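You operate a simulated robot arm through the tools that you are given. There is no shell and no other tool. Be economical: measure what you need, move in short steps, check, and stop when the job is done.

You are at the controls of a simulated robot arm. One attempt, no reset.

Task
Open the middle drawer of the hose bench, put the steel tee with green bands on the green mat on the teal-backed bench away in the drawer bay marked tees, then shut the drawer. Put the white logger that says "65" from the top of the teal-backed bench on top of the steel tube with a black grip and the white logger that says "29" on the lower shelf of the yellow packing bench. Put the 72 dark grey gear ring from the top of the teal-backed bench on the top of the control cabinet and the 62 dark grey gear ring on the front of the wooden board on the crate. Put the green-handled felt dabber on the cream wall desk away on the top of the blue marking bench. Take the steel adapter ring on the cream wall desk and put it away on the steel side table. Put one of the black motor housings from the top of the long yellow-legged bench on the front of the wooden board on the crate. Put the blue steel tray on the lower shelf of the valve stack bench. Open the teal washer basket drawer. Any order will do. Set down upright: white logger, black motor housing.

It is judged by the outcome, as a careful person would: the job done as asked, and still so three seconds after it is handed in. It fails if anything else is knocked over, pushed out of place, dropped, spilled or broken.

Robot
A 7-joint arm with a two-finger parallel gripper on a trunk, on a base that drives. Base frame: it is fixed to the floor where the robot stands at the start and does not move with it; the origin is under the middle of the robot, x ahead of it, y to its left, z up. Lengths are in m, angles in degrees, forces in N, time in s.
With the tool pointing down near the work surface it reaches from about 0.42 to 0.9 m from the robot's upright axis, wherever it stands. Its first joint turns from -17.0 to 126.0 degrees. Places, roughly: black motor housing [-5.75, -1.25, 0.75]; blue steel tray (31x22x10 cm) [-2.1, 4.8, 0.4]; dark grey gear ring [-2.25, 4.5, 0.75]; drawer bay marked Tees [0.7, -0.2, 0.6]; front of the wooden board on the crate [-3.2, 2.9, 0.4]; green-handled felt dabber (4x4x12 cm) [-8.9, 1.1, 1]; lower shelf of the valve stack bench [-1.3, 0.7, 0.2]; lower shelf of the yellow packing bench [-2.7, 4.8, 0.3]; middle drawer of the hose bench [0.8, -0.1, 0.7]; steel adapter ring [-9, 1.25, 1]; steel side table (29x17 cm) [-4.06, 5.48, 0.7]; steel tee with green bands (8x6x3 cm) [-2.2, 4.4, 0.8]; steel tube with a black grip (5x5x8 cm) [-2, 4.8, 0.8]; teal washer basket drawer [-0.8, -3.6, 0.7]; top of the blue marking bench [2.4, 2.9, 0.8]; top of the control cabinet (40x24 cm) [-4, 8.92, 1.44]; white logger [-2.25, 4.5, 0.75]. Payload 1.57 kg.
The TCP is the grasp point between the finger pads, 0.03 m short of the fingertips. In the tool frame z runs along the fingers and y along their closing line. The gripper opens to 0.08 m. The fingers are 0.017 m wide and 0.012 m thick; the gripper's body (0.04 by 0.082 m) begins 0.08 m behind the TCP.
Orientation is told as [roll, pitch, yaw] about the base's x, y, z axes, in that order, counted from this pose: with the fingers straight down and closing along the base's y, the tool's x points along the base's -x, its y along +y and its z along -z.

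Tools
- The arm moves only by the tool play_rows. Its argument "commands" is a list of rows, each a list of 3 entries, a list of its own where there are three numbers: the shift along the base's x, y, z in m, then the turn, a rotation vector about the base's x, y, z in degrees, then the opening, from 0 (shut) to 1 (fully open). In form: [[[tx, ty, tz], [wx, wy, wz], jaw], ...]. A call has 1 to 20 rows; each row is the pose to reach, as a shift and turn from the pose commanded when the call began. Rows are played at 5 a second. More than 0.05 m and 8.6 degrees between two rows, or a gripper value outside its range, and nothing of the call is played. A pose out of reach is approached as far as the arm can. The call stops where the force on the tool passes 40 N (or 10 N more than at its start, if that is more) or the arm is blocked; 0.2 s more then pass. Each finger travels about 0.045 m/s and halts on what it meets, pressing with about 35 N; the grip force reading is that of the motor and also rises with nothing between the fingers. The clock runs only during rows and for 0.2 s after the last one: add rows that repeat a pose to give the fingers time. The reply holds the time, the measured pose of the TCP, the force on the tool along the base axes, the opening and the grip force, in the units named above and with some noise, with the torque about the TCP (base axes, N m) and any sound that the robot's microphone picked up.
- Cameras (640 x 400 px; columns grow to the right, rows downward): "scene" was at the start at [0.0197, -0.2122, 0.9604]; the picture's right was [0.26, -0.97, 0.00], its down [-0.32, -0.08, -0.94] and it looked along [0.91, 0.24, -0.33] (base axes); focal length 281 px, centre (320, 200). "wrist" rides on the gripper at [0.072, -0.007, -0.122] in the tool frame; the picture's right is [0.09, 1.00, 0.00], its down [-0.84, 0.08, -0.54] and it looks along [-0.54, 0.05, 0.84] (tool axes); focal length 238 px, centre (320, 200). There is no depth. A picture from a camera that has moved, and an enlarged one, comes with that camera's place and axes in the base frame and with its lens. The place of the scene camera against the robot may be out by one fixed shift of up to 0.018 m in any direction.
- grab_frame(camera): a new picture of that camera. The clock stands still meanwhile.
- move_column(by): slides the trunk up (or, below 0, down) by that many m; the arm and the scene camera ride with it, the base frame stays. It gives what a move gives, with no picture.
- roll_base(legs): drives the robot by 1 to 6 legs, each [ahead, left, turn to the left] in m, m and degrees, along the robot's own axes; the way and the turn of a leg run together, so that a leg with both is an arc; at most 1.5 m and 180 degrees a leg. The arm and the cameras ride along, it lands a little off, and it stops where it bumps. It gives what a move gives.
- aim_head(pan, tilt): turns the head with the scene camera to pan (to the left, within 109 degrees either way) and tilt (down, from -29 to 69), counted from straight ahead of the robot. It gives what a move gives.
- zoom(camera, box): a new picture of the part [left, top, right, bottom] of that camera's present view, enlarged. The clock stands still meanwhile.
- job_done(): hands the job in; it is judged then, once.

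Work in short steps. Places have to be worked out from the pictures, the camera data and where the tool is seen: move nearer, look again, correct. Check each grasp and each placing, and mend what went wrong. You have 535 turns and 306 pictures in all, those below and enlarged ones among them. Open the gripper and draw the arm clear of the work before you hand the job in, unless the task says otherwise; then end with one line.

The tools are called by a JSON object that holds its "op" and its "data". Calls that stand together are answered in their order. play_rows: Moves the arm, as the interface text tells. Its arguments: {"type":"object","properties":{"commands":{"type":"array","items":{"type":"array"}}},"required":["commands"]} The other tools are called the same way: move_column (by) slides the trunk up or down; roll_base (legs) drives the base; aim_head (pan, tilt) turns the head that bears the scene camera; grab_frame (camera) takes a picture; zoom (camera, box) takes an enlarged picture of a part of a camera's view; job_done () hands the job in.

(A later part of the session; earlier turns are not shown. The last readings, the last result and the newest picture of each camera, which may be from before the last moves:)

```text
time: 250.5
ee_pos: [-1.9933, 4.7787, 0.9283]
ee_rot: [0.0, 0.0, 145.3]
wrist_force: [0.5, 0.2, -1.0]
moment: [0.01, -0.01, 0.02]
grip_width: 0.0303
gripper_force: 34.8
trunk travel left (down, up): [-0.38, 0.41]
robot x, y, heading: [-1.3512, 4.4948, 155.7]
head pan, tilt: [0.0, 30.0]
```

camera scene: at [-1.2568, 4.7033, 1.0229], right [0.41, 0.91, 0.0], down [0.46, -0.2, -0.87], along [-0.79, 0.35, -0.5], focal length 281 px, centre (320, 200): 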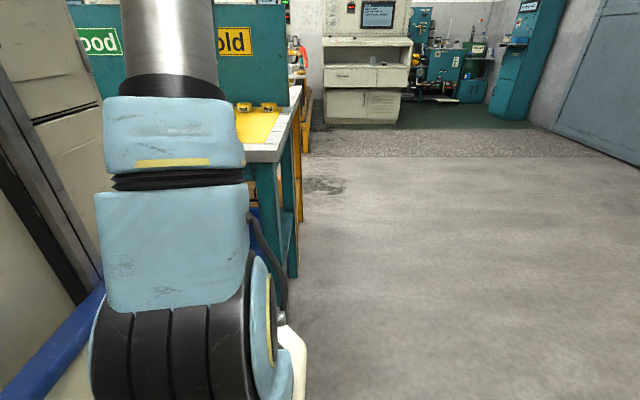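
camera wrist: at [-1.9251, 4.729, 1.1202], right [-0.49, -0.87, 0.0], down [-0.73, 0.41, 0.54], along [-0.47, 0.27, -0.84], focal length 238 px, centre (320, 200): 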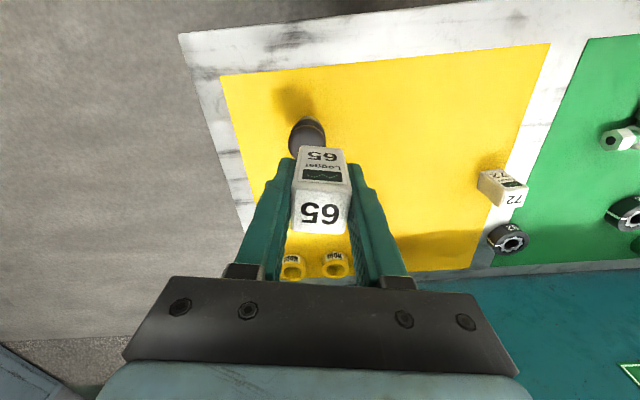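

{"op": "play_rows", "data": {"commands": [[[0.001, 0.001, -0.004], [0, 0, 0], 0], [[0.001, 0.001, -0.007], [0, 0, 0], 0]]}}

{"op": "grab_frame", "data": {"camera": "wrist"}}

```text
time: 251.1
ee_pos: [-1.9908, 4.7808, 0.9206]
ee_rot: [0.1, -0.1, 145.3]
wrist_force: [-0.6, -0.3, -1.0]
moment: [-0.02, 0.02, -0.01]
grip_width: 0.0304
gripper_force: 35.3
trunk travel left (down, up): [-0.38, 0.41]
robot x, y, heading: [-1.3488, 4.5002, 155.8]
head pan, tilt: [0.0, 30.0]
```

```text
202 pictures are left
camera wrist: at [-1.9293, 4.7448, 1.0431], right [-0.49, -0.87, 0.0], down [-0.73, 0.41, 0.54], along [-0.47, 0.27, -0.84], focal length 238 px, centre (320, 200)
```

wrist: 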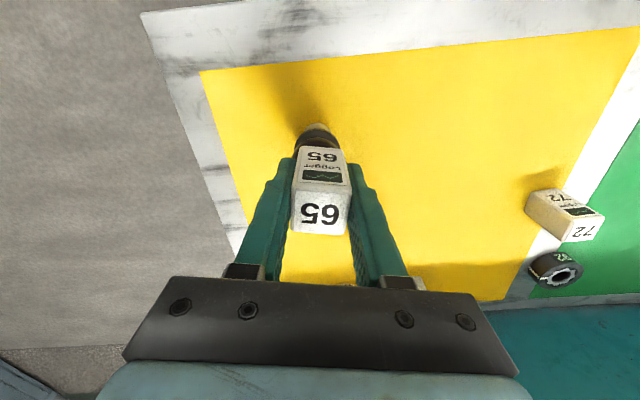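

Not yet in contact; lowering further by millimetres.

{"op": "play_rows", "data": {"commands": [[[0, 0, -0.003], [0, 0, 0], 0], [[0, 0, -0.005], [0, 0, 0], 0]]}}

{"op": "play_rows", "data": {"commands": [[[0, 0, -0.002], [0, 0, 0], 0], [[0, 0, -0.004], [0, 0, 0], 0]]}}

```text
time: 251.7
ee_pos: [-1.994, 4.7816, 0.9154]
ee_rot: [0.1, -0.1, 145.2]
wrist_force: [0.4, 0.6, -0.6]
moment: [0.01, 0.02, 0.03]
grip_width: 0.0304
gripper_force: 35.2
trunk travel left (down, up): [-0.38, 0.41]
robot x, y, heading: [-1.3552, 4.497, 155.9]
head pan, tilt: [0.0, 30.0]
```

```text
time: 252.3
ee_pos: [-1.992, 4.78, 0.9106]
ee_rot: [0.1, -0.1, 145.4]
wrist_force: [-0.2, -0.2, -1.5]
moment: [0.04, -0.02, -0.02]
grip_width: 0.03
gripper_force: 35.1
trunk travel left (down, up): [-0.38, 0.41]
robot x, y, heading: [-1.3491, 4.4935, 155.8]
head pan, tilt: [0.0, 30.0]
```

{"op": "play_rows", "data": {"commands": [[[0, 0, -0.002], [0, 0, 0], 0], [[0, 0, -0.004], [0, 0, 0], 0]]}}

{"op": "play_rows", "data": {"commands": [[[0, 0, -0.002], [0, 0, 0], 0], [[0, 0, -0.004], [0, 0, 0], 0]]}}

{"op": "grab_frame", "data": {"camera": "wrist"}}

```text
time: 252.9
ee_pos: [-1.9926, 4.7812, 0.911]
ee_rot: [0.2, -0.4, 145.3]
wrist_force: [-0.5, 0.5, 26.4]
moment: [0.14, -0.08, 0.01]
grip_width: 0.0304
gripper_force: 34.4
trunk travel left (down, up): [-0.38, 0.41]
robot x, y, heading: [-1.3548, 4.5, 155.8]
head pan, tilt: [0.0, 30.0]
```

```text
time: 253.5
ee_pos: [-1.9911, 4.7809, 0.9047]
ee_rot: [0.1, -0.1, 145.3]
wrist_force: [-1.0, 1.2, 29.7]
moment: [0.12, -0.01, -0.03]
grip_width: 0.0303
gripper_force: 35.1
trunk travel left (down, up): [-0.38, 0.41]
robot x, y, heading: [-1.35, 4.4959, 156.1]
head pan, tilt: [0.0, 30.0]
```

```text
201 pictures are left
camera wrist: at [-1.9285, 4.7445, 1.0274], right [-0.49, -0.87, 0.0], down [-0.73, 0.41, 0.55], along [-0.48, 0.27, -0.84], focal length 238 px, centre (320, 200)
```

wrist: 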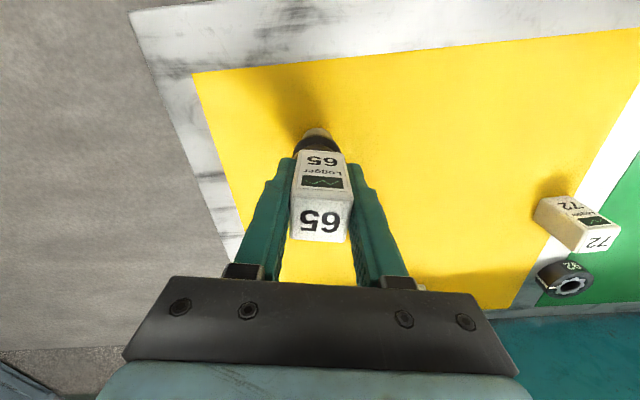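

Contact made (logger slid slightly up in the grip). I'll unload, then open a little and check it stands.

{"op": "play_rows", "data": {"commands": [[[0, 0, 0.003], [0, 0, 0], 0], [[0, 0, 0.003], [0, 0, 0], 0.34], [[0, 0, 0.003], [0, 0, 0], 0.4], [[0, 0, 0.003], [0, 0, 0], 0.42], [[0, 0, 0.003], [0, 0, 0], 0.42], [[0, 0, 0.003], [0, 0, 0], 0.42]]}}

{"op": "grab_frame", "data": {"camera": "wrist"}}

```text
time: 254.9
ee_pos: [-1.9921, 4.7808, 0.9063]
ee_rot: [0.1, -0.2, 145.3]
wrist_force: [0.4, -0.8, -0.1]
moment: [-0.01, 0.01, -0.01]
grip_width: 0.0335
gripper_force: 0.1
trunk travel left (down, up): [-0.38, 0.41]
robot x, y, heading: [-1.3474, 4.4915, 156.1]
head pan, tilt: [0.0, 30.0]
```

```text
200 pictures are left
camera wrist: at [-1.9294, 4.7451, 1.0294], right [-0.49, -0.87, 0.0], down [-0.73, 0.41, 0.54], along [-0.47, 0.27, -0.84], focal length 238 px, centre (320, 200)
```

wrist: 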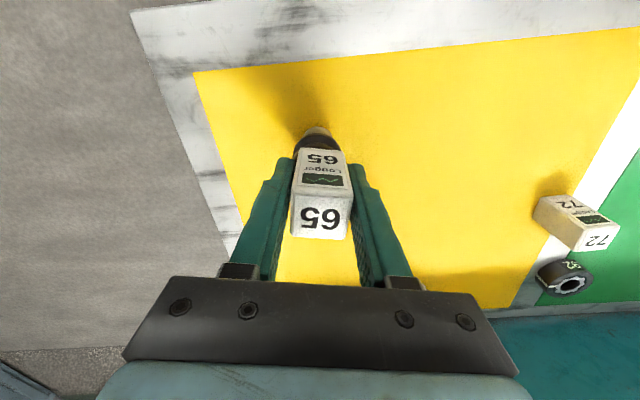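

It stands. Opening wider and rising straight up.

{"op": "play_rows", "data": {"commands": [[[0, 0, 0], [0, 0, 0], 0.6], [[0, 0, 0], [0, 0, 0], 0.7], [[0, 0, 0], [0, 0, 0], 0.7], [[0, 0, 0.03], [0, 0, 0], 0.7], [[0, 0, 0.07], [0, 0, 0], 0.7], [[0, 0, 0.11], [0, 0, 0], 0.7], [[0.03, -0.01, 0.14], [0, 0, 0], 0.7]]}}

{"op": "grab_frame", "data": {"camera": "wrist"}}

```text
time: 256.5
ee_pos: [-1.9632, 4.7702, 1.0464]
ee_rot: [0.0, 0.0, 145.4]
wrist_force: [0.1, 0.4, 0.4]
moment: [0.01, -0.05, -0.01]
grip_width: 0.0561
gripper_force: 0.1
trunk travel left (down, up): [-0.38, 0.41]
robot x, y, heading: [-1.3526, 4.4945, 155.8]
head pan, tilt: [0.0, 30.0]
```

```text
199 pictures are left
camera wrist: at [-1.9, 4.7342, 1.1694], right [-0.49, -0.87, 0.0], down [-0.73, 0.41, 0.54], along [-0.47, 0.27, -0.84], focal length 238 px, centre (320, 200)
```

wrist: 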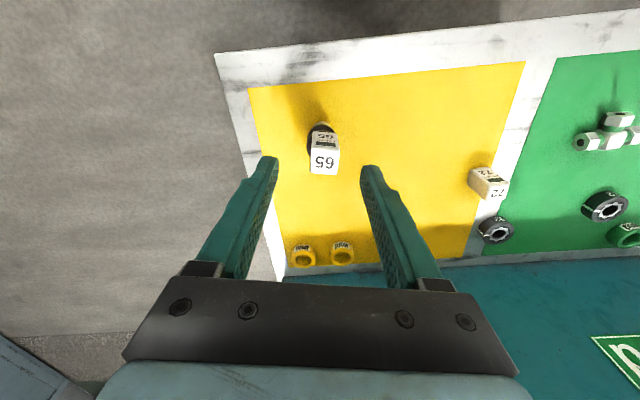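

Logger 65 stands on the tube. Logger 29 is near [-2.268, 4.779]; I'll move 0.12 ahead and 0.1 left, then look from above it.

{"op": "roll_base", "data": {"legs": [[0.12, 0.1, 0]]}}

{"op": "play_rows", "data": {"commands": [[[-0.035, 0.015, 0], [0, 0, 3], 0.8], [[-0.07, 0.04, 0], [0, 0, 6], 0.8], [[-0.09, 0.06, 0], [0, 0, 11], 0.8]]}}

{"op": "grab_frame", "data": {"camera": "wrist"}}

```text
time: 257.9
ee_pos: [-2.1131, 4.7282, 1.0479]
ee_rot: [0.1, -0.1, 145.3]
wrist_force: [0.3, -0.4, -0.2]
moment: [0.03, 0.0, 0.03]
grip_width: 0.0559
gripper_force: 0.0
trunk travel left (down, up): [-0.38, 0.41]
robot x, y, heading: [-1.5011, 4.4566, 155.9]
head pan, tilt: [0.0, 30.0]
```

```text
time: 258.7
ee_pos: [-2.1839, 4.7727, 1.0439]
ee_rot: [0.1, -0.3, 153.1]
wrist_force: [0.2, -1.1, -0.4]
moment: [-0.02, 0.0, -0.01]
grip_width: 0.0638
gripper_force: 0.1
out of reach, approached as far as the arm can: row 3
trunk travel left (down, up): [-0.38, 0.41]
robot x, y, heading: [-1.5011, 4.4542, 156.0]
head pan, tilt: [0.0, 30.0]
```

```text
198 pictures are left
camera wrist: at [-2.1164, 4.7459, 1.1662], right [-0.37, -0.93, 0.0], down [-0.78, 0.31, 0.55], along [-0.51, 0.2, -0.84], focal length 238 px, centre (320, 200)
```

wrist: 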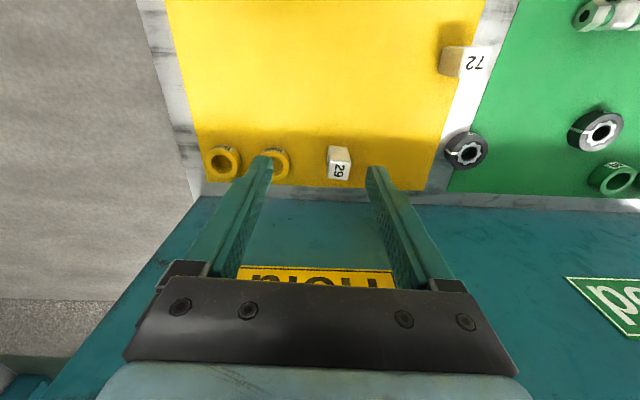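

Logger 29 is at [-2.26, 4.772]. I'll zoom for its orientation.

{"op": "zoom", "data": {"camera": "wrist", "box": [290, 120, 390, 210]}}

```text
4.44 times, centred on (340, 165) of wrist
camera zoom: at [-2.1164, 4.7459, 1.1662], right [-0.37, -0.93, 0.0], down [-0.78, 0.31, 0.55], along [-0.51, 0.2, -0.84], focal length 1059 px, centre (231, 356)
```

zoom: 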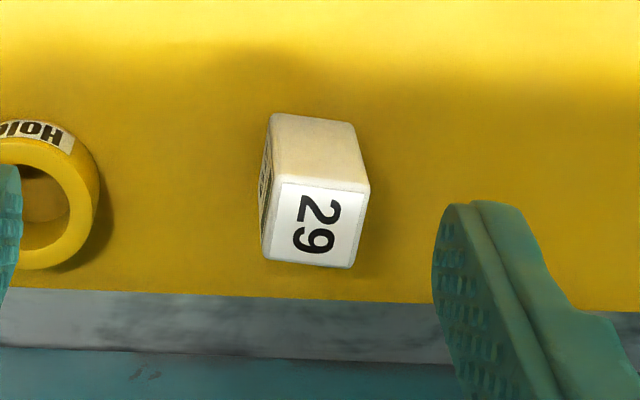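

Logger is ~6° off. I'll lower first (higher reach is limited) and re-read the pose.

{"op": "play_rows", "data": {"commands": [[[0, 0, -0.04], [0, 0, -3], 0.65], [[0, 0, -0.07], [0, 0, -6], 0.65]]}}

```text
time: 259.3
ee_pos: [-2.1824, 4.7743, 0.9733]
ee_rot: [0.0, -0.4, 147.0]
wrist_force: [0.5, 0.1, -0.5]
moment: [-0.02, -0.03, 0.0]
grip_width: 0.0521
gripper_force: 0.1
trunk travel left (down, up): [-0.38, 0.41]
robot x, y, heading: [-1.5058, 4.4543, 156.0]
head pan, tilt: [0.0, 30.0]
```

{"op": "play_rows", "data": {"commands": [[[-0.04, -0.001, -0.02], [0, 0, 0], 0.65], [[-0.078, -0.002, -0.05], [0, 0, 0], 0.65]]}}

{"op": "grab_frame", "data": {"camera": "wrist"}}

```text
time: 259.9
ee_pos: [-2.26, 4.7724, 0.9265]
ee_rot: [0.2, -0.4, 146.9]
wrist_force: [0.5, -0.1, 0.9]
moment: [-0.02, 0.04, -0.01]
grip_width: 0.052
gripper_force: 0.0
trunk travel left (down, up): [-0.38, 0.41]
robot x, y, heading: [-1.5007, 4.4522, 155.9]
head pan, tilt: [0.0, 30.0]
```

```text
196 pictures are left
camera wrist: at [-2.196, 4.7382, 1.0478], right [-0.47, -0.88, 0.0], down [-0.74, 0.39, 0.55], along [-0.49, 0.25, -0.84], focal length 238 px, centre (320, 200)
```

wrist: 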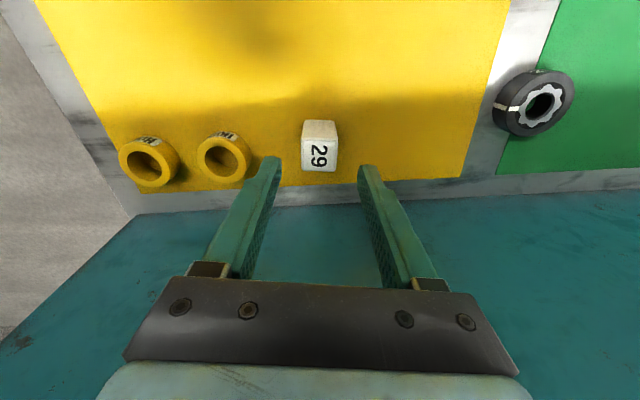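

Aligned within ~1 cm; correcting, descending and gripping.

{"op": "play_rows", "data": {"commands": [[[-0.008, 0.003, -0.04], [0, 0, 0], 0.65], [[-0.008, 0.003, -0.085], [0, 0, 0], 0.65], [[-0.008, 0.003, -0.088], [0, 0, 0], 0], [[-0.008, 0.003, -0.088], [0, 0, 0], 0], [[-0.008, 0.003, -0.088], [0, 0, 0], 0], [[-0.008, 0.003, -0.088], [0, 0, 0], 0]]}}

{"op": "grab_frame", "data": {"camera": "wrist"}}

```text
time: 261.3
ee_pos: [-2.27, 4.774, 0.8363]
ee_rot: [0.1, -0.3, 147.0]
wrist_force: [-0.6, -0.2, -0.8]
moment: [0.0, -0.02, -0.01]
grip_width: 0.0305
gripper_force: 35.4
trunk travel left (down, up): [-0.38, 0.41]
robot x, y, heading: [-1.5025, 4.4522, 156.1]
head pan, tilt: [0.0, 30.0]
```

```text
195 pictures are left
camera wrist: at [-2.2061, 4.7402, 0.9589], right [-0.46, -0.89, 0.0], down [-0.74, 0.39, 0.55], along [-0.48, 0.25, -0.84], focal length 238 px, centre (320, 200)
```

wrist: 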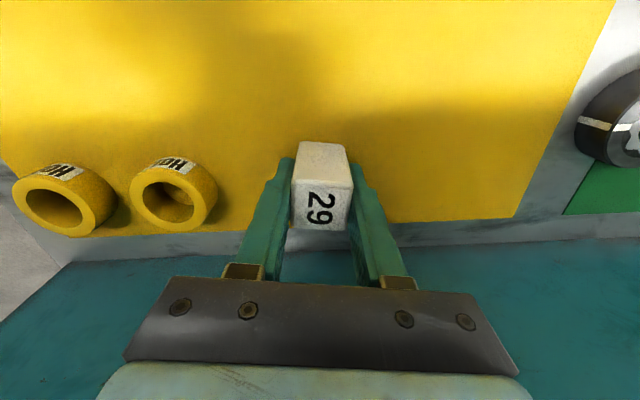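

Gripped, but for placing on a low shelf under a table top I need a tilted grip. I'll release it in place, tilt the tool 50° about the logger, and re-grip.

{"op": "play_rows", "data": {"commands": [[[0, 0, 0], [0, 0, 0], 0.5], [[0, 0, 0], [0, 0, 0], 0.6], [[0, 0, 0], [0, 0, 0], 0.6], [[0, 0, 0], [4.5, 7, 0], 0.6], [[0, 0, 0], [9.1, 14, 0], 0.6], [[0, 0, -0.002], [13.6, 21, 0], 0.6], [[0, 0, -0.004], [18.1, 27.9, 0], 0.6], [[0, 0, -0.006], [22.7, 34.9, 0], 0.6], [[0, 0, -0.008], [27.2, 41.9, 0], 0.6]]}}

{"op": "grab_frame", "data": {"camera": "wrist"}}

```text
time: 263.3
ee_pos: [-2.2699, 4.7738, 0.8281]
ee_rot: [0.2, -50.1, 147.1]
wrist_force: [-0.1, -0.1, -0.8]
moment: [0.0, -0.03, -0.01]
grip_width: 0.0479
gripper_force: 0.1
trunk travel left (down, up): [-0.38, 0.41]
robot x, y, heading: [-1.5022, 4.4513, 156.0]
head pan, tilt: [0.0, 30.0]
```

```text
194 pictures are left
camera wrist: at [-2.1488, 4.7033, 0.852], right [-0.49, -0.87, -0.07], down [-0.14, 0.0, 0.99], along [-0.86, 0.49, -0.12], focal length 238 px, centre (320, 200)
```

wrist: 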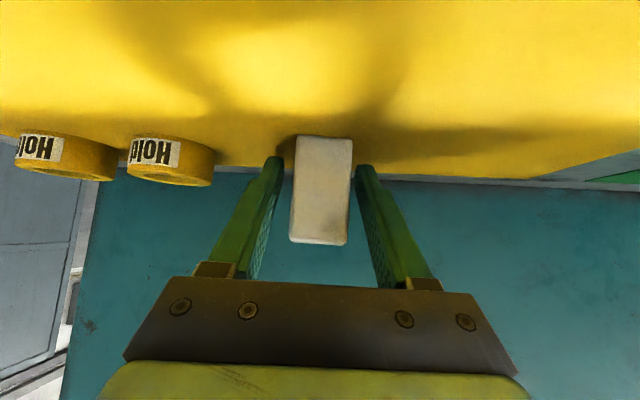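

The tool is tilted 50° with the logger between the fingers. Closing and lifting.

{"op": "play_rows", "data": {"commands": [[[0, 0, 0], [0, 0, 0], 0], [[0, 0, 0], [0, 0, 0], 0], [[0, 0, 0], [0, 0, 0], 0], [[0, 0, 0], [0, 0, 0], 0], [[0.01, -0.006, 0.03], [0, 0, 0], 0], [[0.03, -0.018, 0.06], [0, 0, 0], 0], [[0.06, -0.036, 0.09], [0, 0, 0], 0], [[0.09, -0.054, 0.12], [0, 0, 0], 0], [[0.125, -0.07, 0.15], [0, 0, 0], 0], [[0.16, -0.09, 0.18], [0, 0, 0], 0]]}}

{"op": "grab_frame", "data": {"camera": "wrist"}}

```text
refused: row 10 steps farther than a row can; nothing moved
```

```text
193 pictures are left
camera wrist: at [-2.1488, 4.7033, 0.852], right [-0.49, -0.87, -0.07], down [-0.14, 0.0, 0.99], along [-0.86, 0.49, -0.12], focal length 238 px, centre (320, 200)
```

wrist: 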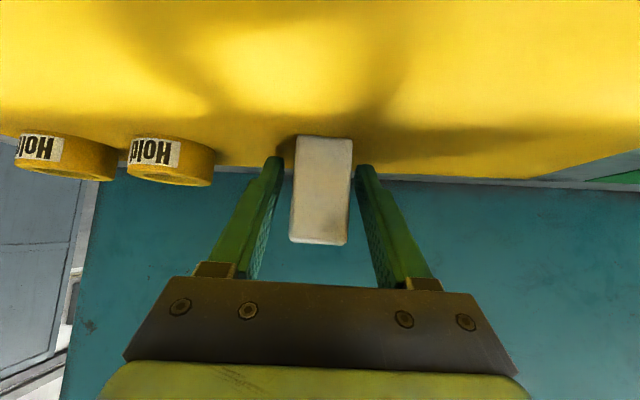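

{"op": "play_rows", "data": {"commands": [[[0, 0, 0], [0, 0, 0], 0], [[0, 0, 0], [0, 0, 0], 0], [[0, 0, 0], [0, 0, 0], 0], [[0, 0, 0], [0, 0, 0], 0], [[0, 0, 0.03], [0, 0, 0], 0], [[0.015, -0.01, 0.065], [0, 0, 0], 0], [[0.04, -0.025, 0.1], [0, 0, 0], 0], [[0.07, -0.045, 0.13], [0, 0, 0], 0], [[0.1, -0.06, 0.15], [0, 0, 0], 0], [[0.14, -0.08, 0.17], [0, 0, 0], 0]]}}

{"op": "grab_frame", "data": {"camera": "wrist"}}

```text
time: 265.5
ee_pos: [-2.1301, 4.6993, 0.9947]
ee_rot: [0.1, -49.9, 146.6]
wrist_force: [0.6, -0.6, -1.5]
moment: [0.01, -0.01, 0.03]
grip_width: 0.0303
gripper_force: 34.5
trunk travel left (down, up): [-0.38, 0.41]
robot x, y, heading: [-1.5028, 4.4518, 155.8]
head pan, tilt: [0.0, 30.0]
```

```text
192 pictures are left
camera wrist: at [-2.0101, 4.6281, 1.02], right [-0.5, -0.86, -0.07], down [-0.15, 0.0, 0.99], along [-0.85, 0.5, -0.13], focal length 238 px, centre (320, 200)
```

wrist: 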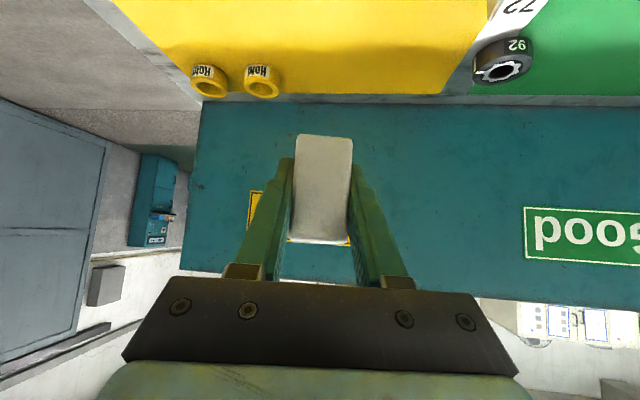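

Logger 29 is held upright with the tool tilted. Now I drive around the north end of the benches: back 0.3, right 1.3, ahead 1.2, then look.

{"op": "roll_base", "data": {"legs": [[-0.3, 0, 0], [0, -1.3, 0], [1.2, 0, 0]]}}

{"op": "aim_head", "data": {"pan": 0, "tilt": 20}}

{"op": "grab_frame", "data": {"camera": "scene"}}

```text
time: 279.4
ee_pos: [-2.4216, 6.2627, 0.9986]
ee_rot: [0.3, -50.2, 146.5]
wrist_force: [0.0, 0.5, -0.9]
moment: [0.01, 0.0, -0.05]
grip_width: 0.0302
gripper_force: 35.3
trunk travel left (down, up): [-0.38, 0.41]
robot x, y, heading: [-1.793, 6.0195, 156.0]
head pan, tilt: [0.0, 30.0]
```

```text
time: 280.1
ee_pos: [-2.4222, 6.2645, 0.9975]
ee_rot: [0.3, -50.1, 146.4]
wrist_force: [-0.4, 0.2, -0.8]
moment: [-0.01, -0.01, -0.03]
grip_width: 0.0305
gripper_force: 35.4
trunk travel left (down, up): [-0.38, 0.41]
robot x, y, heading: [-1.7954, 6.0211, 155.7]
head pan, tilt: [0.0, 20.0]
```

```text
191 pictures are left
camera scene: at [-1.7022, 6.2293, 1.0384], right [0.41, 0.91, 0.0], down [0.31, -0.14, -0.94], along [-0.86, 0.38, -0.34], focal length 281 px, centre (320, 200)
```

scene: 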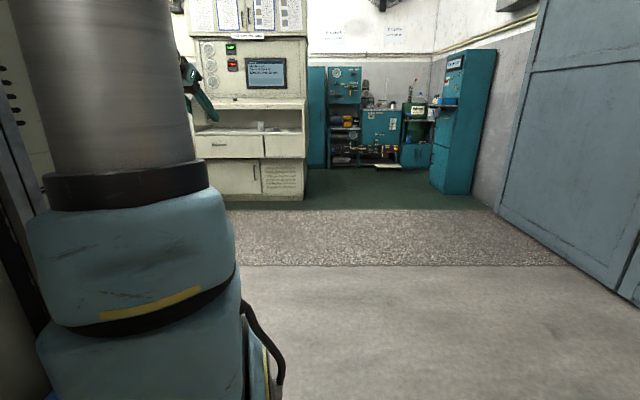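

I'll turn left 90° (heading -114°) to see the aisle west of the packing bench.

{"op": "roll_base", "data": {"legs": [[0.3, 0, 0], [0, 0, 90]]}}

{"op": "aim_head", "data": {"pan": -25, "tilt": 25}}

{"op": "grab_frame", "data": {"camera": "scene"}}

```text
time: 286.0
ee_pos: [-2.3096, 5.5134, 0.9977]
ee_rot: [0.4, -50.1, -123.4]
wrist_force: [0.6, 0.2, -0.7]
moment: [-0.03, 0.0, 0.03]
grip_width: 0.0304
gripper_force: 34.8
trunk travel left (down, up): [-0.38, 0.41]
robot x, y, heading: [-2.0643, 6.1399, -113.9]
head pan, tilt: [0.0, 20.0]
```

```text
time: 286.9
ee_pos: [-2.3105, 5.5131, 0.9962]
ee_rot: [0.2, -50.2, -123.5]
wrist_force: [0.3, -0.1, -0.8]
moment: [0.0, 0.01, -0.05]
grip_width: 0.0302
gripper_force: 34.5
trunk travel left (down, up): [-0.38, 0.41]
robot x, y, heading: [-2.0656, 6.1362, -113.9]
head pan, tilt: [-25.0, 25.0]
```

```text
190 pictures are left
camera scene: at [-2.3041, 6.2403, 1.0304], right [-0.66, 0.75, 0.0], down [0.32, 0.28, -0.91], along [-0.68, -0.59, -0.42], focal length 281 px, centre (320, 200)
```

scene: 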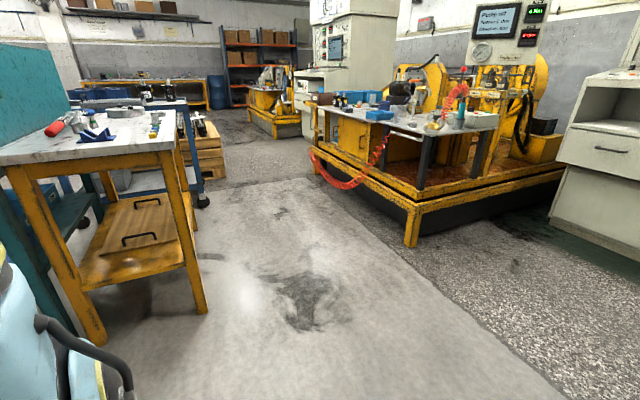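

The packing bench's lower shelf (z≈0.33) has free space at its north end, right ahead of me. I'll lower the trunk 0.3 m and look with the wrist camera.

{"op": "move_column", "data": {"by": -0.3}}

{"op": "grab_frame", "data": {"camera": "wrist"}}

{"op": "aim_head", "data": {"pan": 5, "tilt": 25}}

{"op": "grab_frame", "data": {"camera": "scene"}}

```text
time: 289.9
ee_pos: [-2.3098, 5.5144, 0.6973]
ee_rot: [0.2, -50.1, -123.5]
wrist_force: [0.0, 0.7, -1.3]
moment: [-0.02, 0.03, -0.03]
grip_width: 0.0303
gripper_force: 34.3
trunk travel left (down, up): [-0.08, 0.71]
robot x, y, heading: [-2.0629, 6.1388, -114.2]
head pan, tilt: [-25.0, 25.0]
```

```text
189 pictures are left
camera wrist: at [-2.2399, 5.6338, 0.7209], right [0.86, -0.5, -0.07], down [0.0, -0.14, 0.99], along [-0.5, -0.85, -0.12], focal length 238 px, centre (320, 200)
```

wrist: 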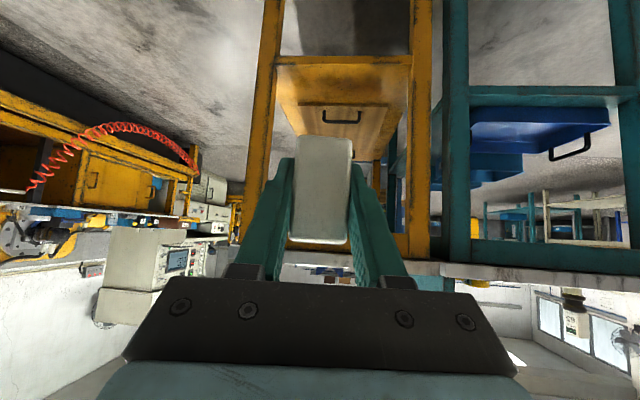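

```text
time: 290.8
ee_pos: [-2.3106, 5.5142, 0.6963]
ee_rot: [0.2, -50.2, -123.4]
wrist_force: [0.2, -0.5, -1.4]
moment: [-0.02, 0.0, 0.0]
grip_width: 0.0304
gripper_force: 35.1
trunk travel left (down, up): [-0.08, 0.71]
robot x, y, heading: [-2.0659, 6.1406, -114.0]
head pan, tilt: [5.0, 25.0]
```

```text
188 pictures are left
camera scene: at [-2.2642, 6.2139, 0.7302], right [-0.94, 0.33, 0.0], down [0.14, 0.4, -0.91], along [-0.3, -0.86, -0.42], focal length 281 px, centre (320, 200)
```

scene: 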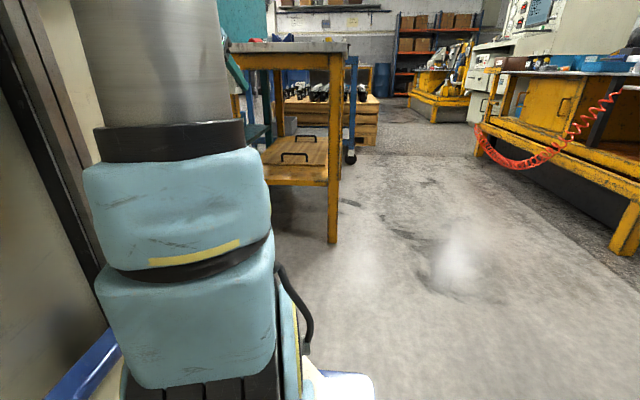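

The free strip of shelf in front of the board spans about l 3.54–3.70; target for the logger is [-2.512, 5.083]. I'll drive 0.3 ahead and lower the trunk 0.07.

{"op": "roll_base", "data": {"legs": [[0.3, 0, 0]]}}

{"op": "move_column", "data": {"by": -0.075}}

{"op": "play_rows", "data": {"commands": [[[0, 0, -0.04], [0, 0, 0], 0], [[0, 0, -0.08], [0, 0, 0], 0], [[0, 0, -0.12], [0, 0, 0], 0], [[0, 0, -0.16], [0, 0, 0], 0], [[0, 0, -0.19], [0, 0, 0], 0]]}}

{"op": "grab_frame", "data": {"camera": "wrist"}}

```text
time: 292.9
ee_pos: [-2.4326, 5.2402, 0.6966]
ee_rot: [0.2, -50.2, -123.7]
wrist_force: [0.5, -0.5, -0.6]
moment: [0.03, 0.02, 0.0]
grip_width: 0.0304
gripper_force: 34.7
trunk travel left (down, up): [-0.08, 0.71]
robot x, y, heading: [-2.1869, 5.8655, -114.4]
head pan, tilt: [5.0, 25.0]
```

```text
time: 294.0
ee_pos: [-2.434, 5.2405, 0.6219]
ee_rot: [0.1, -50.1, -123.6]
wrist_force: [0.2, 0.0, -0.4]
moment: [-0.01, 0.02, -0.02]
grip_width: 0.0305
gripper_force: 34.9
trunk travel left (down, up): [-0.005, 0.785]
robot x, y, heading: [-2.1881, 5.8682, -113.8]
head pan, tilt: [5.0, 25.0]
```

```text
time: 295.2
ee_pos: [-2.4324, 5.2407, 0.4316]
ee_rot: [0.1, -50.3, -123.4]
wrist_force: [0.5, 0.5, -0.5]
moment: [0.03, 0.02, 0.01]
grip_width: 0.0304
gripper_force: 35.1
trunk travel left (down, up): [-0.005, 0.785]
robot x, y, heading: [-2.1858, 5.8646, -114.1]
head pan, tilt: [5.0, 25.0]
```

```text
187 pictures are left
camera wrist: at [-2.3603, 5.3602, 0.4554], right [0.86, -0.5, -0.07], down [0.0, -0.14, 0.99], along [-0.5, -0.86, -0.12], focal length 238 px, centre (320, 200)
```

wrist: 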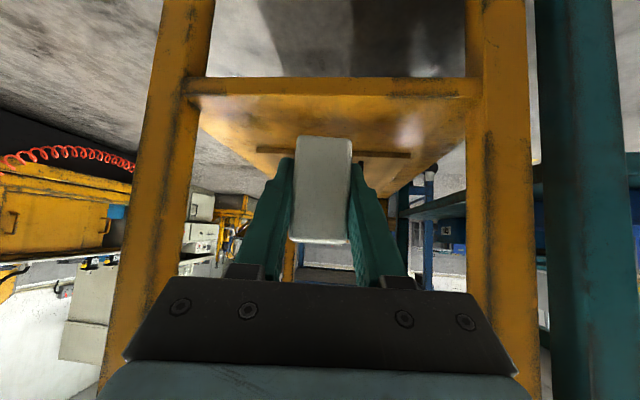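

Shelf surface resolves to z≈0.29 with its edge at l≈3.66 and board starting l≈3.47. Target [-2.53, 5.04]. Moving in at z≈0.40.

{"op": "play_rows", "data": {"commands": [[[-0.02, -0.04, -0.01], [0, 0, 0], 0], [[-0.04, -0.08, -0.02], [0, 0, 0], 0], [[-0.06, -0.12, -0.03], [0, 0, 0], 0], [[-0.08, -0.16, -0.035], [0, 0, 0], 0], [[-0.1, -0.203, -0.04], [0, 0, 0], 0]]}}

{"op": "play_rows", "data": {"commands": [[[0, 0, -0.01], [0, 0, 0], 0], [[0, 0, -0.02], [0, 0, 0], 0], [[0, 0, -0.03], [0, 0, 0], 0]]}}

{"op": "grab_frame", "data": {"camera": "wrist"}}

```text
time: 296.4
ee_pos: [-2.5327, 5.0369, 0.3928]
ee_rot: [0.0, -50.1, -123.4]
wrist_force: [-0.4, 0.5, -0.5]
moment: [-0.01, -0.03, 0.03]
grip_width: 0.0303
gripper_force: 35.3
trunk travel left (down, up): [-0.005, 0.785]
robot x, y, heading: [-2.1867, 5.8677, -114.1]
head pan, tilt: [5.0, 25.0]
```

```text
time: 297.2
ee_pos: [-2.5322, 5.0357, 0.3622]
ee_rot: [0.1, -50.3, -123.4]
wrist_force: [-0.1, -0.1, -0.4]
moment: [0.0, 0.01, 0.0]
grip_width: 0.0303
gripper_force: 34.6
trunk travel left (down, up): [-0.005, 0.785]
robot x, y, heading: [-2.1875, 5.8635, -114.2]
head pan, tilt: [5.0, 25.0]
```

```text
186 pictures are left
camera wrist: at [-2.4608, 5.1568, 0.3858], right [0.86, -0.5, -0.07], down [0.0, -0.14, 0.99], along [-0.5, -0.85, -0.12], focal length 238 px, centre (320, 200)
```

wrist: 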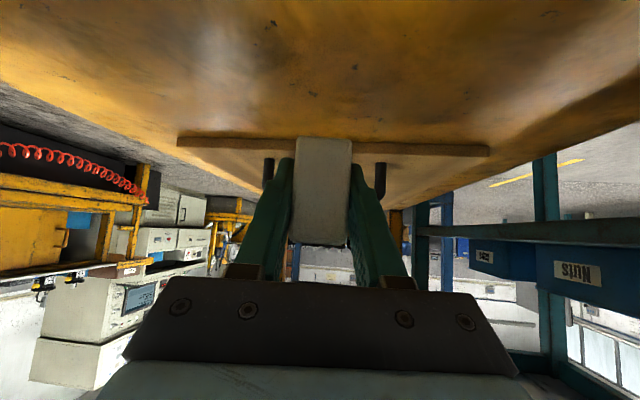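

Clear of the board. Lowering in small steps to contact.

{"op": "play_rows", "data": {"commands": [[[0, 0, -0.008], [0, 0, 0], 0], [[0, 0, -0.016], [0, 0, 0], 0], [[0, 0, -0.02], [0, 0, 0], 0]]}}

{"op": "play_rows", "data": {"commands": [[[0, 0, -0.003], [0, 0, 0], 0], [[0, 0, -0.006], [0, 0, 0], 0]]}}

{"op": "play_rows", "data": {"commands": [[[0, 0, -0.003], [0, 0, 0], 0], [[0, 0, -0.005], [0, 0, 0], 0]]}}

```text
time: 298.0
ee_pos: [-2.5327, 5.0366, 0.3413]
ee_rot: [0.1, -50.2, -123.5]
wrist_force: [0.7, 0.0, -0.5]
moment: [-0.01, 0.02, 0.0]
grip_width: 0.0306
gripper_force: 35.0
trunk travel left (down, up): [-0.005, 0.785]
robot x, y, heading: [-2.1833, 5.8661, -114.3]
head pan, tilt: [5.0, 25.0]
```

```text
time: 298.6
ee_pos: [-2.5327, 5.037, 0.3366]
ee_rot: [0.1, -50.1, -123.5]
wrist_force: [0.4, 0.1, -0.1]
moment: [0.0, 0.01, -0.01]
grip_width: 0.0302
gripper_force: 35.4
trunk travel left (down, up): [-0.005, 0.785]
robot x, y, heading: [-2.1856, 5.8683, -114.2]
head pan, tilt: [5.0, 25.0]
```

```text
time: 299.2
ee_pos: [-2.5329, 5.0363, 0.3305]
ee_rot: [0.1, -50.2, -123.6]
wrist_force: [-0.4, 0.3, -1.4]
moment: [-0.01, 0.0, 0.01]
grip_width: 0.0302
gripper_force: 35.1
trunk travel left (down, up): [-0.005, 0.785]
robot x, y, heading: [-2.1894, 5.8656, -113.9]
head pan, tilt: [5.0, 25.0]
```

{"op": "play_rows", "data": {"commands": [[[0, 0, -0.003], [0, 0, 0], 0], [[0, 0, -0.005], [0, 0, 0], 0]]}}

{"op": "play_rows", "data": {"commands": [[[0, 0, -0.002], [0, 0, 0], 0], [[0, 0, -0.004], [0, 0, 0], 0]]}}

{"op": "grab_frame", "data": {"camera": "wrist"}}

```text
time: 299.8
ee_pos: [-2.531, 5.0374, 0.3287]
ee_rot: [0.2, -50.3, -123.5]
wrist_force: [-0.4, 0.0, 7.3]
moment: [0.11, -0.03, -0.03]
grip_width: 0.0302
gripper_force: 34.9
trunk travel left (down, up): [-0.005, 0.785]
robot x, y, heading: [-2.1877, 5.8653, -114.0]
head pan, tilt: [5.0, 25.0]
```

```text
time: 300.4
ee_pos: [-2.5325, 5.0347, 0.3269]
ee_rot: [0.2, -50.5, -123.6]
wrist_force: [2.0, 1.4, 30.6]
moment: [0.1, -0.01, -0.02]
grip_width: 0.0305
gripper_force: 35.0
trunk travel left (down, up): [-0.005, 0.785]
robot x, y, heading: [-2.1865, 5.8686, -114.2]
head pan, tilt: [5.0, 25.0]
```

```text
185 pictures are left
camera wrist: at [-2.4612, 5.1559, 0.3502], right [0.86, -0.5, -0.07], down [0.0, -0.14, 0.99], along [-0.5, -0.86, -0.12], focal length 238 px, centre (320, 200)
```

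wrist: 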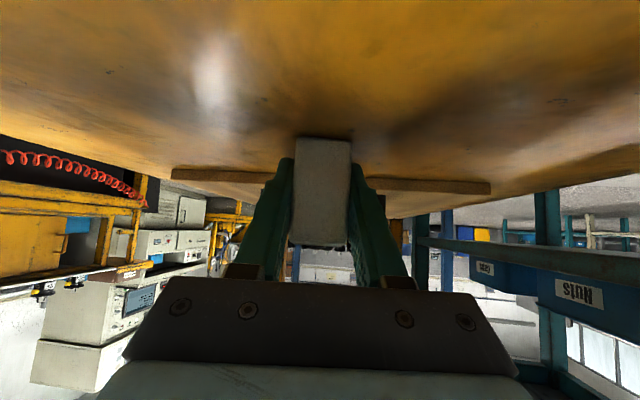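

Contact at z≈0.328. Unloading and opening slightly.

{"op": "play_rows", "data": {"commands": [[[0, 0, 0.0045], [0, 0, 0], 0], [[0, 0, 0.0045], [0, 0, 0], 0.36], [[0, 0, 0.0045], [0, 0, 0], 0.42], [[0, 0, 0.0045], [0, 0, 0], 0.42], [[0, 0, 0.0045], [0, 0, 0], 0.42]]}}

{"op": "grab_frame", "data": {"camera": "wrist"}}

```text
time: 301.6
ee_pos: [-2.5314, 5.0381, 0.3261]
ee_rot: [0.1, -50.1, -123.4]
wrist_force: [1.4, 1.8, 4.2]
moment: [-0.02, 0.07, -0.05]
grip_width: 0.0321
gripper_force: 0.1
trunk travel left (down, up): [-0.005, 0.785]
robot x, y, heading: [-2.1884, 5.8673, -114.1]
head pan, tilt: [5.0, 25.0]
```

```text
184 pictures are left
camera wrist: at [-2.4606, 5.1574, 0.3499], right [0.86, -0.5, -0.07], down [0.0, -0.14, 0.99], along [-0.5, -0.85, -0.13], focal length 238 px, centre (320, 200)
```

wrist: 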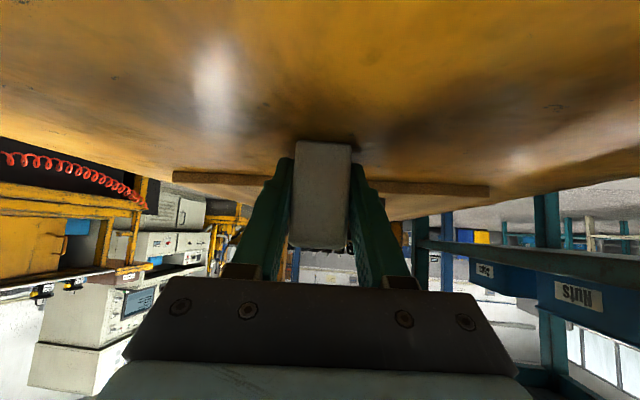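

{"op": "play_rows", "data": {"commands": [[[0, 0, 0.001], [0, 0, 0], 0.5], [[0, 0, 0.001], [0, 0, 0], 0.55], [[0, 0, 0.001], [0, 0, 0], 0.6], [[0, 0, 0.001], [0, 0, 0], 0.6]]}}

{"op": "grab_frame", "data": {"camera": "wrist"}}

```text
time: 302.6
ee_pos: [-2.5316, 5.0368, 0.3286]
ee_rot: [0.1, -50.1, -123.6]
wrist_force: [0.2, 0.4, 0.4]
moment: [0.01, 0.03, 0.0]
grip_width: 0.0479
gripper_force: 0.0
trunk travel left (down, up): [-0.005, 0.785]
robot x, y, heading: [-2.1876, 5.8693, -114.2]
head pan, tilt: [5.0, 25.0]
```

```text
183 pictures are left
camera wrist: at [-2.4607, 5.1568, 0.352], right [0.86, -0.5, -0.07], down [0.0, -0.14, 0.99], along [-0.5, -0.85, -0.12], focal length 238 px, centre (320, 200)
```

wrist: 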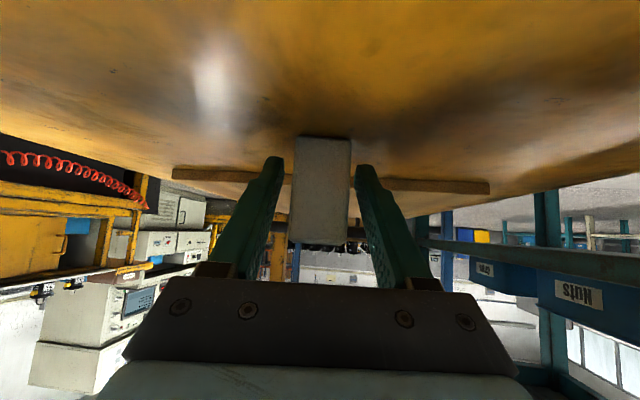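

It stands upright. Withdrawing along the tool axis, then out.

{"op": "play_rows", "data": {"commands": [[[0.015, 0.022, 0.02], [0, 0, 0], 0.6], [[0.03, 0.045, 0.035], [0, 0, 0], 0.6], [[0.045, 0.07, 0.05], [0, 0, 0], 0.6], [[0.065, 0.105, 0.06], [0, 0, 0], 0.6], [[0.085, 0.145, 0.07], [0, 0, 0], 0.6], [[0.1, 0.185, 0.08], [0, 0, 0], 0.6], [[0.115, 0.22, 0.1], [0, 0, 0], 0.6]]}}

{"op": "grab_frame", "data": {"camera": "wrist"}}

```text
time: 304.2
ee_pos: [-2.422, 5.2571, 0.4252]
ee_rot: [0.0, -49.9, -123.9]
wrist_force: [0.6, -0.6, 0.4]
moment: [-0.01, 0.0, 0.01]
grip_width: 0.0481
gripper_force: 0.1
trunk travel left (down, up): [-0.005, 0.785]
robot x, y, heading: [-2.1869, 5.8661, -114.2]
head pan, tilt: [5.0, 25.0]
```

```text
182 pictures are left
camera wrist: at [-2.3491, 5.3758, 0.4501], right [0.86, -0.51, -0.07], down [0.0, -0.14, 0.99], along [-0.51, -0.85, -0.13], focal length 238 px, centre (320, 200)
```

wrist: 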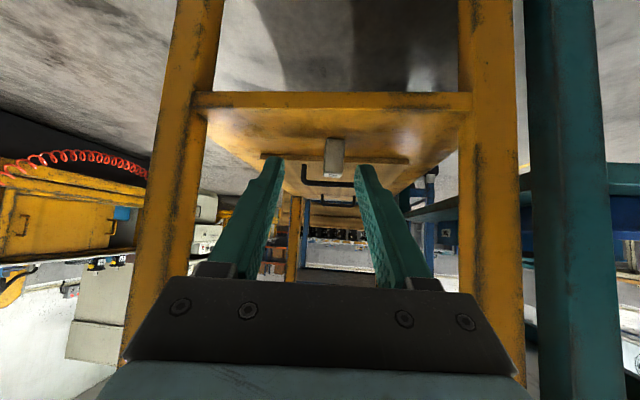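

Logger 29 is upright on the packing bench's lower shelf. Next the blue tray on the teal bench's lower shelf: I return around the north end to its east side.

{"op": "roll_base", "data": {"legs": [[-0.35, 0, 0], [0, 0, -90], [-1.4, 0, 0], [-0.15, 1.2, 0]]}}

{"op": "aim_head", "data": {"pan": 0, "tilt": 15}}

{"op": "grab_frame", "data": {"camera": "scene"}}

{"op": "grab_frame", "data": {"camera": "wrist"}}

```text
time: 322.6
ee_pos: [-1.7051, 4.6827, 0.4268]
ee_rot: [0.1, -50.1, 146.9]
wrist_force: [0.4, 0.1, 0.9]
moment: [0.0, -0.01, -0.05]
grip_width: 0.0479
gripper_force: 0.2
trunk travel left (down, up): [-0.005, 0.785]
robot x, y, heading: [-1.0932, 4.4537, 156.7]
head pan, tilt: [5.0, 25.0]
```

```text
time: 323.3
ee_pos: [-1.7061, 4.683, 0.4273]
ee_rot: [0.0, -50.1, 146.8]
wrist_force: [0.0, -0.5, 0.4]
moment: [0.0, 0.0, -0.02]
grip_width: 0.0482
gripper_force: 0.0
trunk travel left (down, up): [-0.005, 0.785]
robot x, y, heading: [-1.0963, 4.4579, 156.7]
head pan, tilt: [0.0, 15.0]
```

```text
181 pictures are left
camera scene: at [-1.0048, 4.6676, 0.6718], right [0.39, 0.92, 0.0], down [0.24, -0.1, -0.97], along [-0.89, 0.38, -0.26], focal length 281 px, centre (320, 200)
```

scene: 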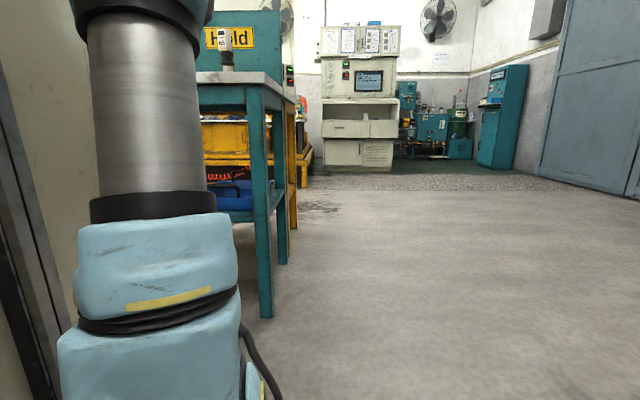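

```text
180 pictures are left
camera wrist: at [-1.5851, 4.6118, 0.451], right [-0.49, -0.87, -0.07], down [-0.14, 0.0, 0.99], along [-0.86, 0.5, -0.12], focal length 238 px, centre (320, 200)
```

wrist: 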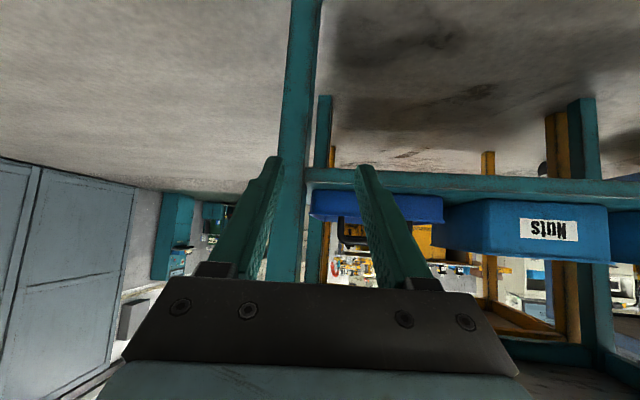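

I'll un-tilt the tool by 25° and raise a bit to view the tray from above-front with the wrist camera.

{"op": "play_rows", "data": {"commands": [[[0, 0, 0.03], [-4.5, -7, 0], 0.6], [[-0.005, 0, 0.06], [-9, -14, 0], 0.6], [[-0.01, 0, 0.1], [-13.5, -21, 0], 0.6], [[-0.02, 0, 0.14], [-13.5, -21, 0], 0.6], [[-0.03, 0.01, 0.17], [-13.5, -21, 4], 0.6], [[-0.03, 0.01, 0.17], [-13.5, -21, 9], 0.6]]}}

{"op": "grab_frame", "data": {"camera": "wrist"}}

```text
time: 324.7
ee_pos: [-1.7348, 4.6902, 0.5974]
ee_rot: [2.0, -25.3, 155.0]
wrist_force: [-0.7, -0.3, 0.3]
moment: [0.0, 0.0, 0.03]
grip_width: 0.048
gripper_force: 0.1
trunk travel left (down, up): [-0.005, 0.785]
robot x, y, heading: [-1.0924, 4.4555, 156.7]
head pan, tilt: [0.0, 15.0]
```

```text
179 pictures are left
camera wrist: at [-1.625, 4.6511, 0.6785], right [-0.33, -0.94, -0.01], down [-0.5, 0.17, 0.85], along [-0.8, 0.29, -0.53], focal length 238 px, centre (320, 200)
```

wrist: 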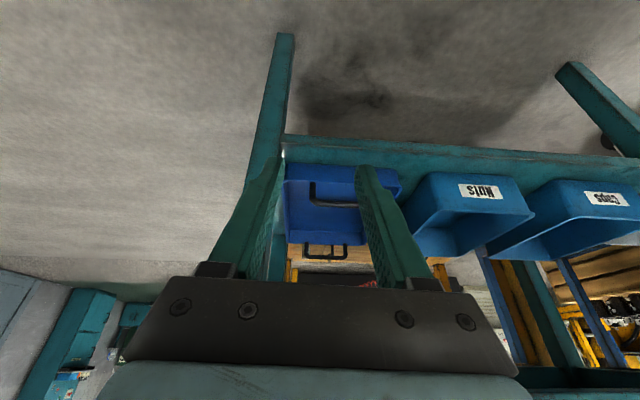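

{"op": "zoom", "data": {"camera": "wrist", "box": [240, 120, 460, 270]}}

```text
2.67 times, centred on (350, 195) of wrist
camera zoom: at [-1.625, 4.6511, 0.6785], right [-0.33, -0.94, -0.01], down [-0.5, 0.17, 0.85], along [-0.8, 0.29, -0.53], focal length 636 px, centre (240, 213)
```

zoom: 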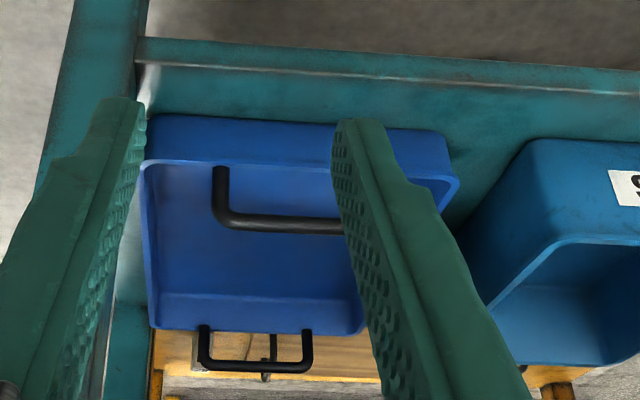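

Side access is tight, so I'll first slide the tray toward me: closed fingers inserted behind its near wall/handle (tool tilted 45°), then pull ~12 cm. Moving to just above the handle.

{"op": "play_rows", "data": {"commands": [[[-0.03, 0, 0], [2.7, 6.1, 0], 0.2], [[-0.07, 0, -0.01], [5.4, 12.2, 0], 0], [[-0.1147, 0.0007, -0.017], [8.1, 18.3, 0], 0], [[-0.155, 0.018, -0.025], [8.1, 18.3, 0], 0], [[-0.195, 0.036, -0.03], [8.1, 18.3, 0], 0], [[-0.225, 0.05, -0.036], [8.1, 18.3, 0], 0], [[-0.247, 0.0597, -0.042], [8.1, 18.3, 0], 0]]}}

{"op": "grab_frame", "data": {"camera": "wrist"}}

```text
time: 326.3
ee_pos: [-1.9836, 4.7519, 0.5567]
ee_rot: [2.7, -45.4, 154.5]
wrist_force: [-0.4, 0.2, -0.4]
moment: [0.02, 0.01, 0.02]
grip_width: 0.0002
gripper_force: 21.4
trunk travel left (down, up): [-0.005, 0.785]
robot x, y, heading: [-1.0917, 4.4597, 156.6]
head pan, tilt: [0.0, 15.0]
```

```text
177 pictures are left
camera wrist: at [-1.8545, 4.7028, 0.5917], right [-0.34, -0.94, -0.03], down [-0.2, 0.04, 0.98], along [-0.92, 0.34, -0.2], focal length 238 px, centre (320, 200)
```

wrist: 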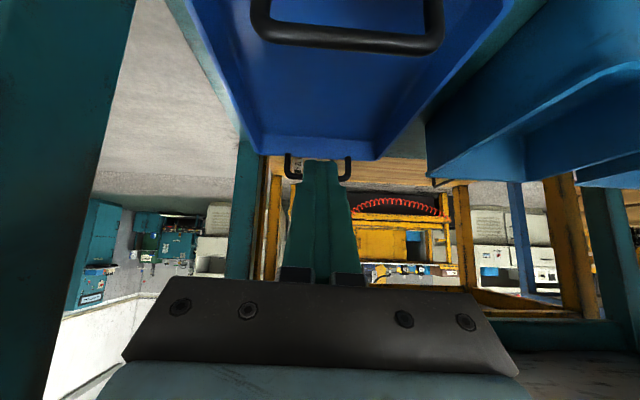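

The near handle is actually at f≈-3.735, z≈0.463. I'll move a bit further in and lower the closed fingers inside the tray behind it.

{"op": "play_rows", "data": {"commands": [[[-0.04, 0.018, -0.02], [0, 0, 0], 0], [[-0.062, 0.0277, -0.05], [0, 0, 0], 0], [[-0.062, 0.0277, -0.09], [0, 0, 0], 0], [[-0.062, 0.0277, -0.13], [0, 0, 0], 0]]}}

{"op": "grab_frame", "data": {"camera": "wrist"}}

```text
time: 327.3
ee_pos: [-2.0438, 4.7795, 0.4257]
ee_rot: [2.7, -45.2, 154.5]
wrist_force: [-0.5, 0.0, 0.7]
moment: [-0.04, -0.02, 0.0]
grip_width: 0.0
gripper_force: 21.4
trunk travel left (down, up): [-0.005, 0.785]
robot x, y, heading: [-1.0925, 4.4559, 156.5]
head pan, tilt: [0.0, 15.0]
```

```text
176 pictures are left
camera wrist: at [-1.915, 4.7308, 0.4606], right [-0.34, -0.94, -0.03], down [-0.2, 0.04, 0.98], along [-0.92, 0.34, -0.2], focal length 238 px, centre (320, 200)
```

wrist: 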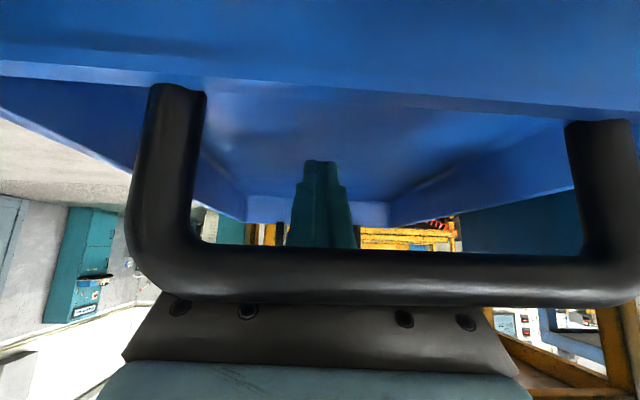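

The fingers are behind the handle bar. Pulling 13 cm toward me.

{"op": "play_rows", "data": {"commands": [[[0.0183, -0.0081, 0], [0, 0, 0], 0], [[0.0366, -0.0163, 0], [0, 0, 0], 0], [[0.0548, -0.0244, 0], [0, 0, 0], 0], [[0.0731, -0.0326, 0], [0, 0, 0], 0], [[0.0914, -0.0407, 0], [0, 0, 0], 0], [[0.11, -0.0488, 0], [0, 0, 0], 0], [[0.128, -0.057, 0], [0, 0, 0], 0]]}}

{"op": "grab_frame", "data": {"camera": "wrist"}}

```text
time: 328.9
ee_pos: [-1.917, 4.7207, 0.4259]
ee_rot: [2.7, -45.3, 154.6]
wrist_force: [-0.3, -0.3, 3.7]
moment: [-0.02, -0.32, 0.04]
grip_width: 0.0
gripper_force: 21.4
trunk travel left (down, up): [-0.005, 0.785]
robot x, y, heading: [-1.09, 4.456, 156.7]
head pan, tilt: [0.0, 15.0]
```

```text
175 pictures are left
camera wrist: at [-1.7878, 4.6729, 0.461], right [-0.34, -0.94, -0.03], down [-0.2, 0.04, 0.98], along [-0.92, 0.34, -0.21], focal length 238 px, centre (320, 200)
```

wrist: 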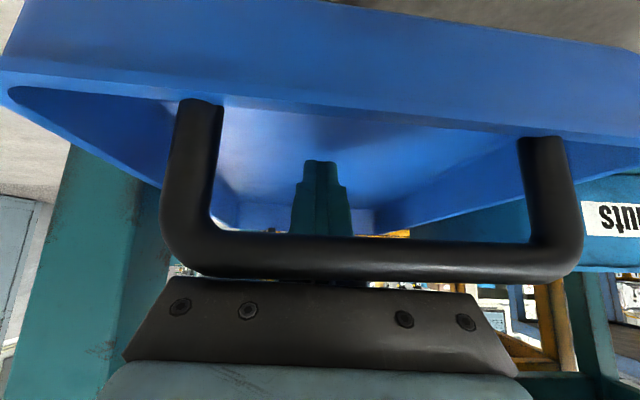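

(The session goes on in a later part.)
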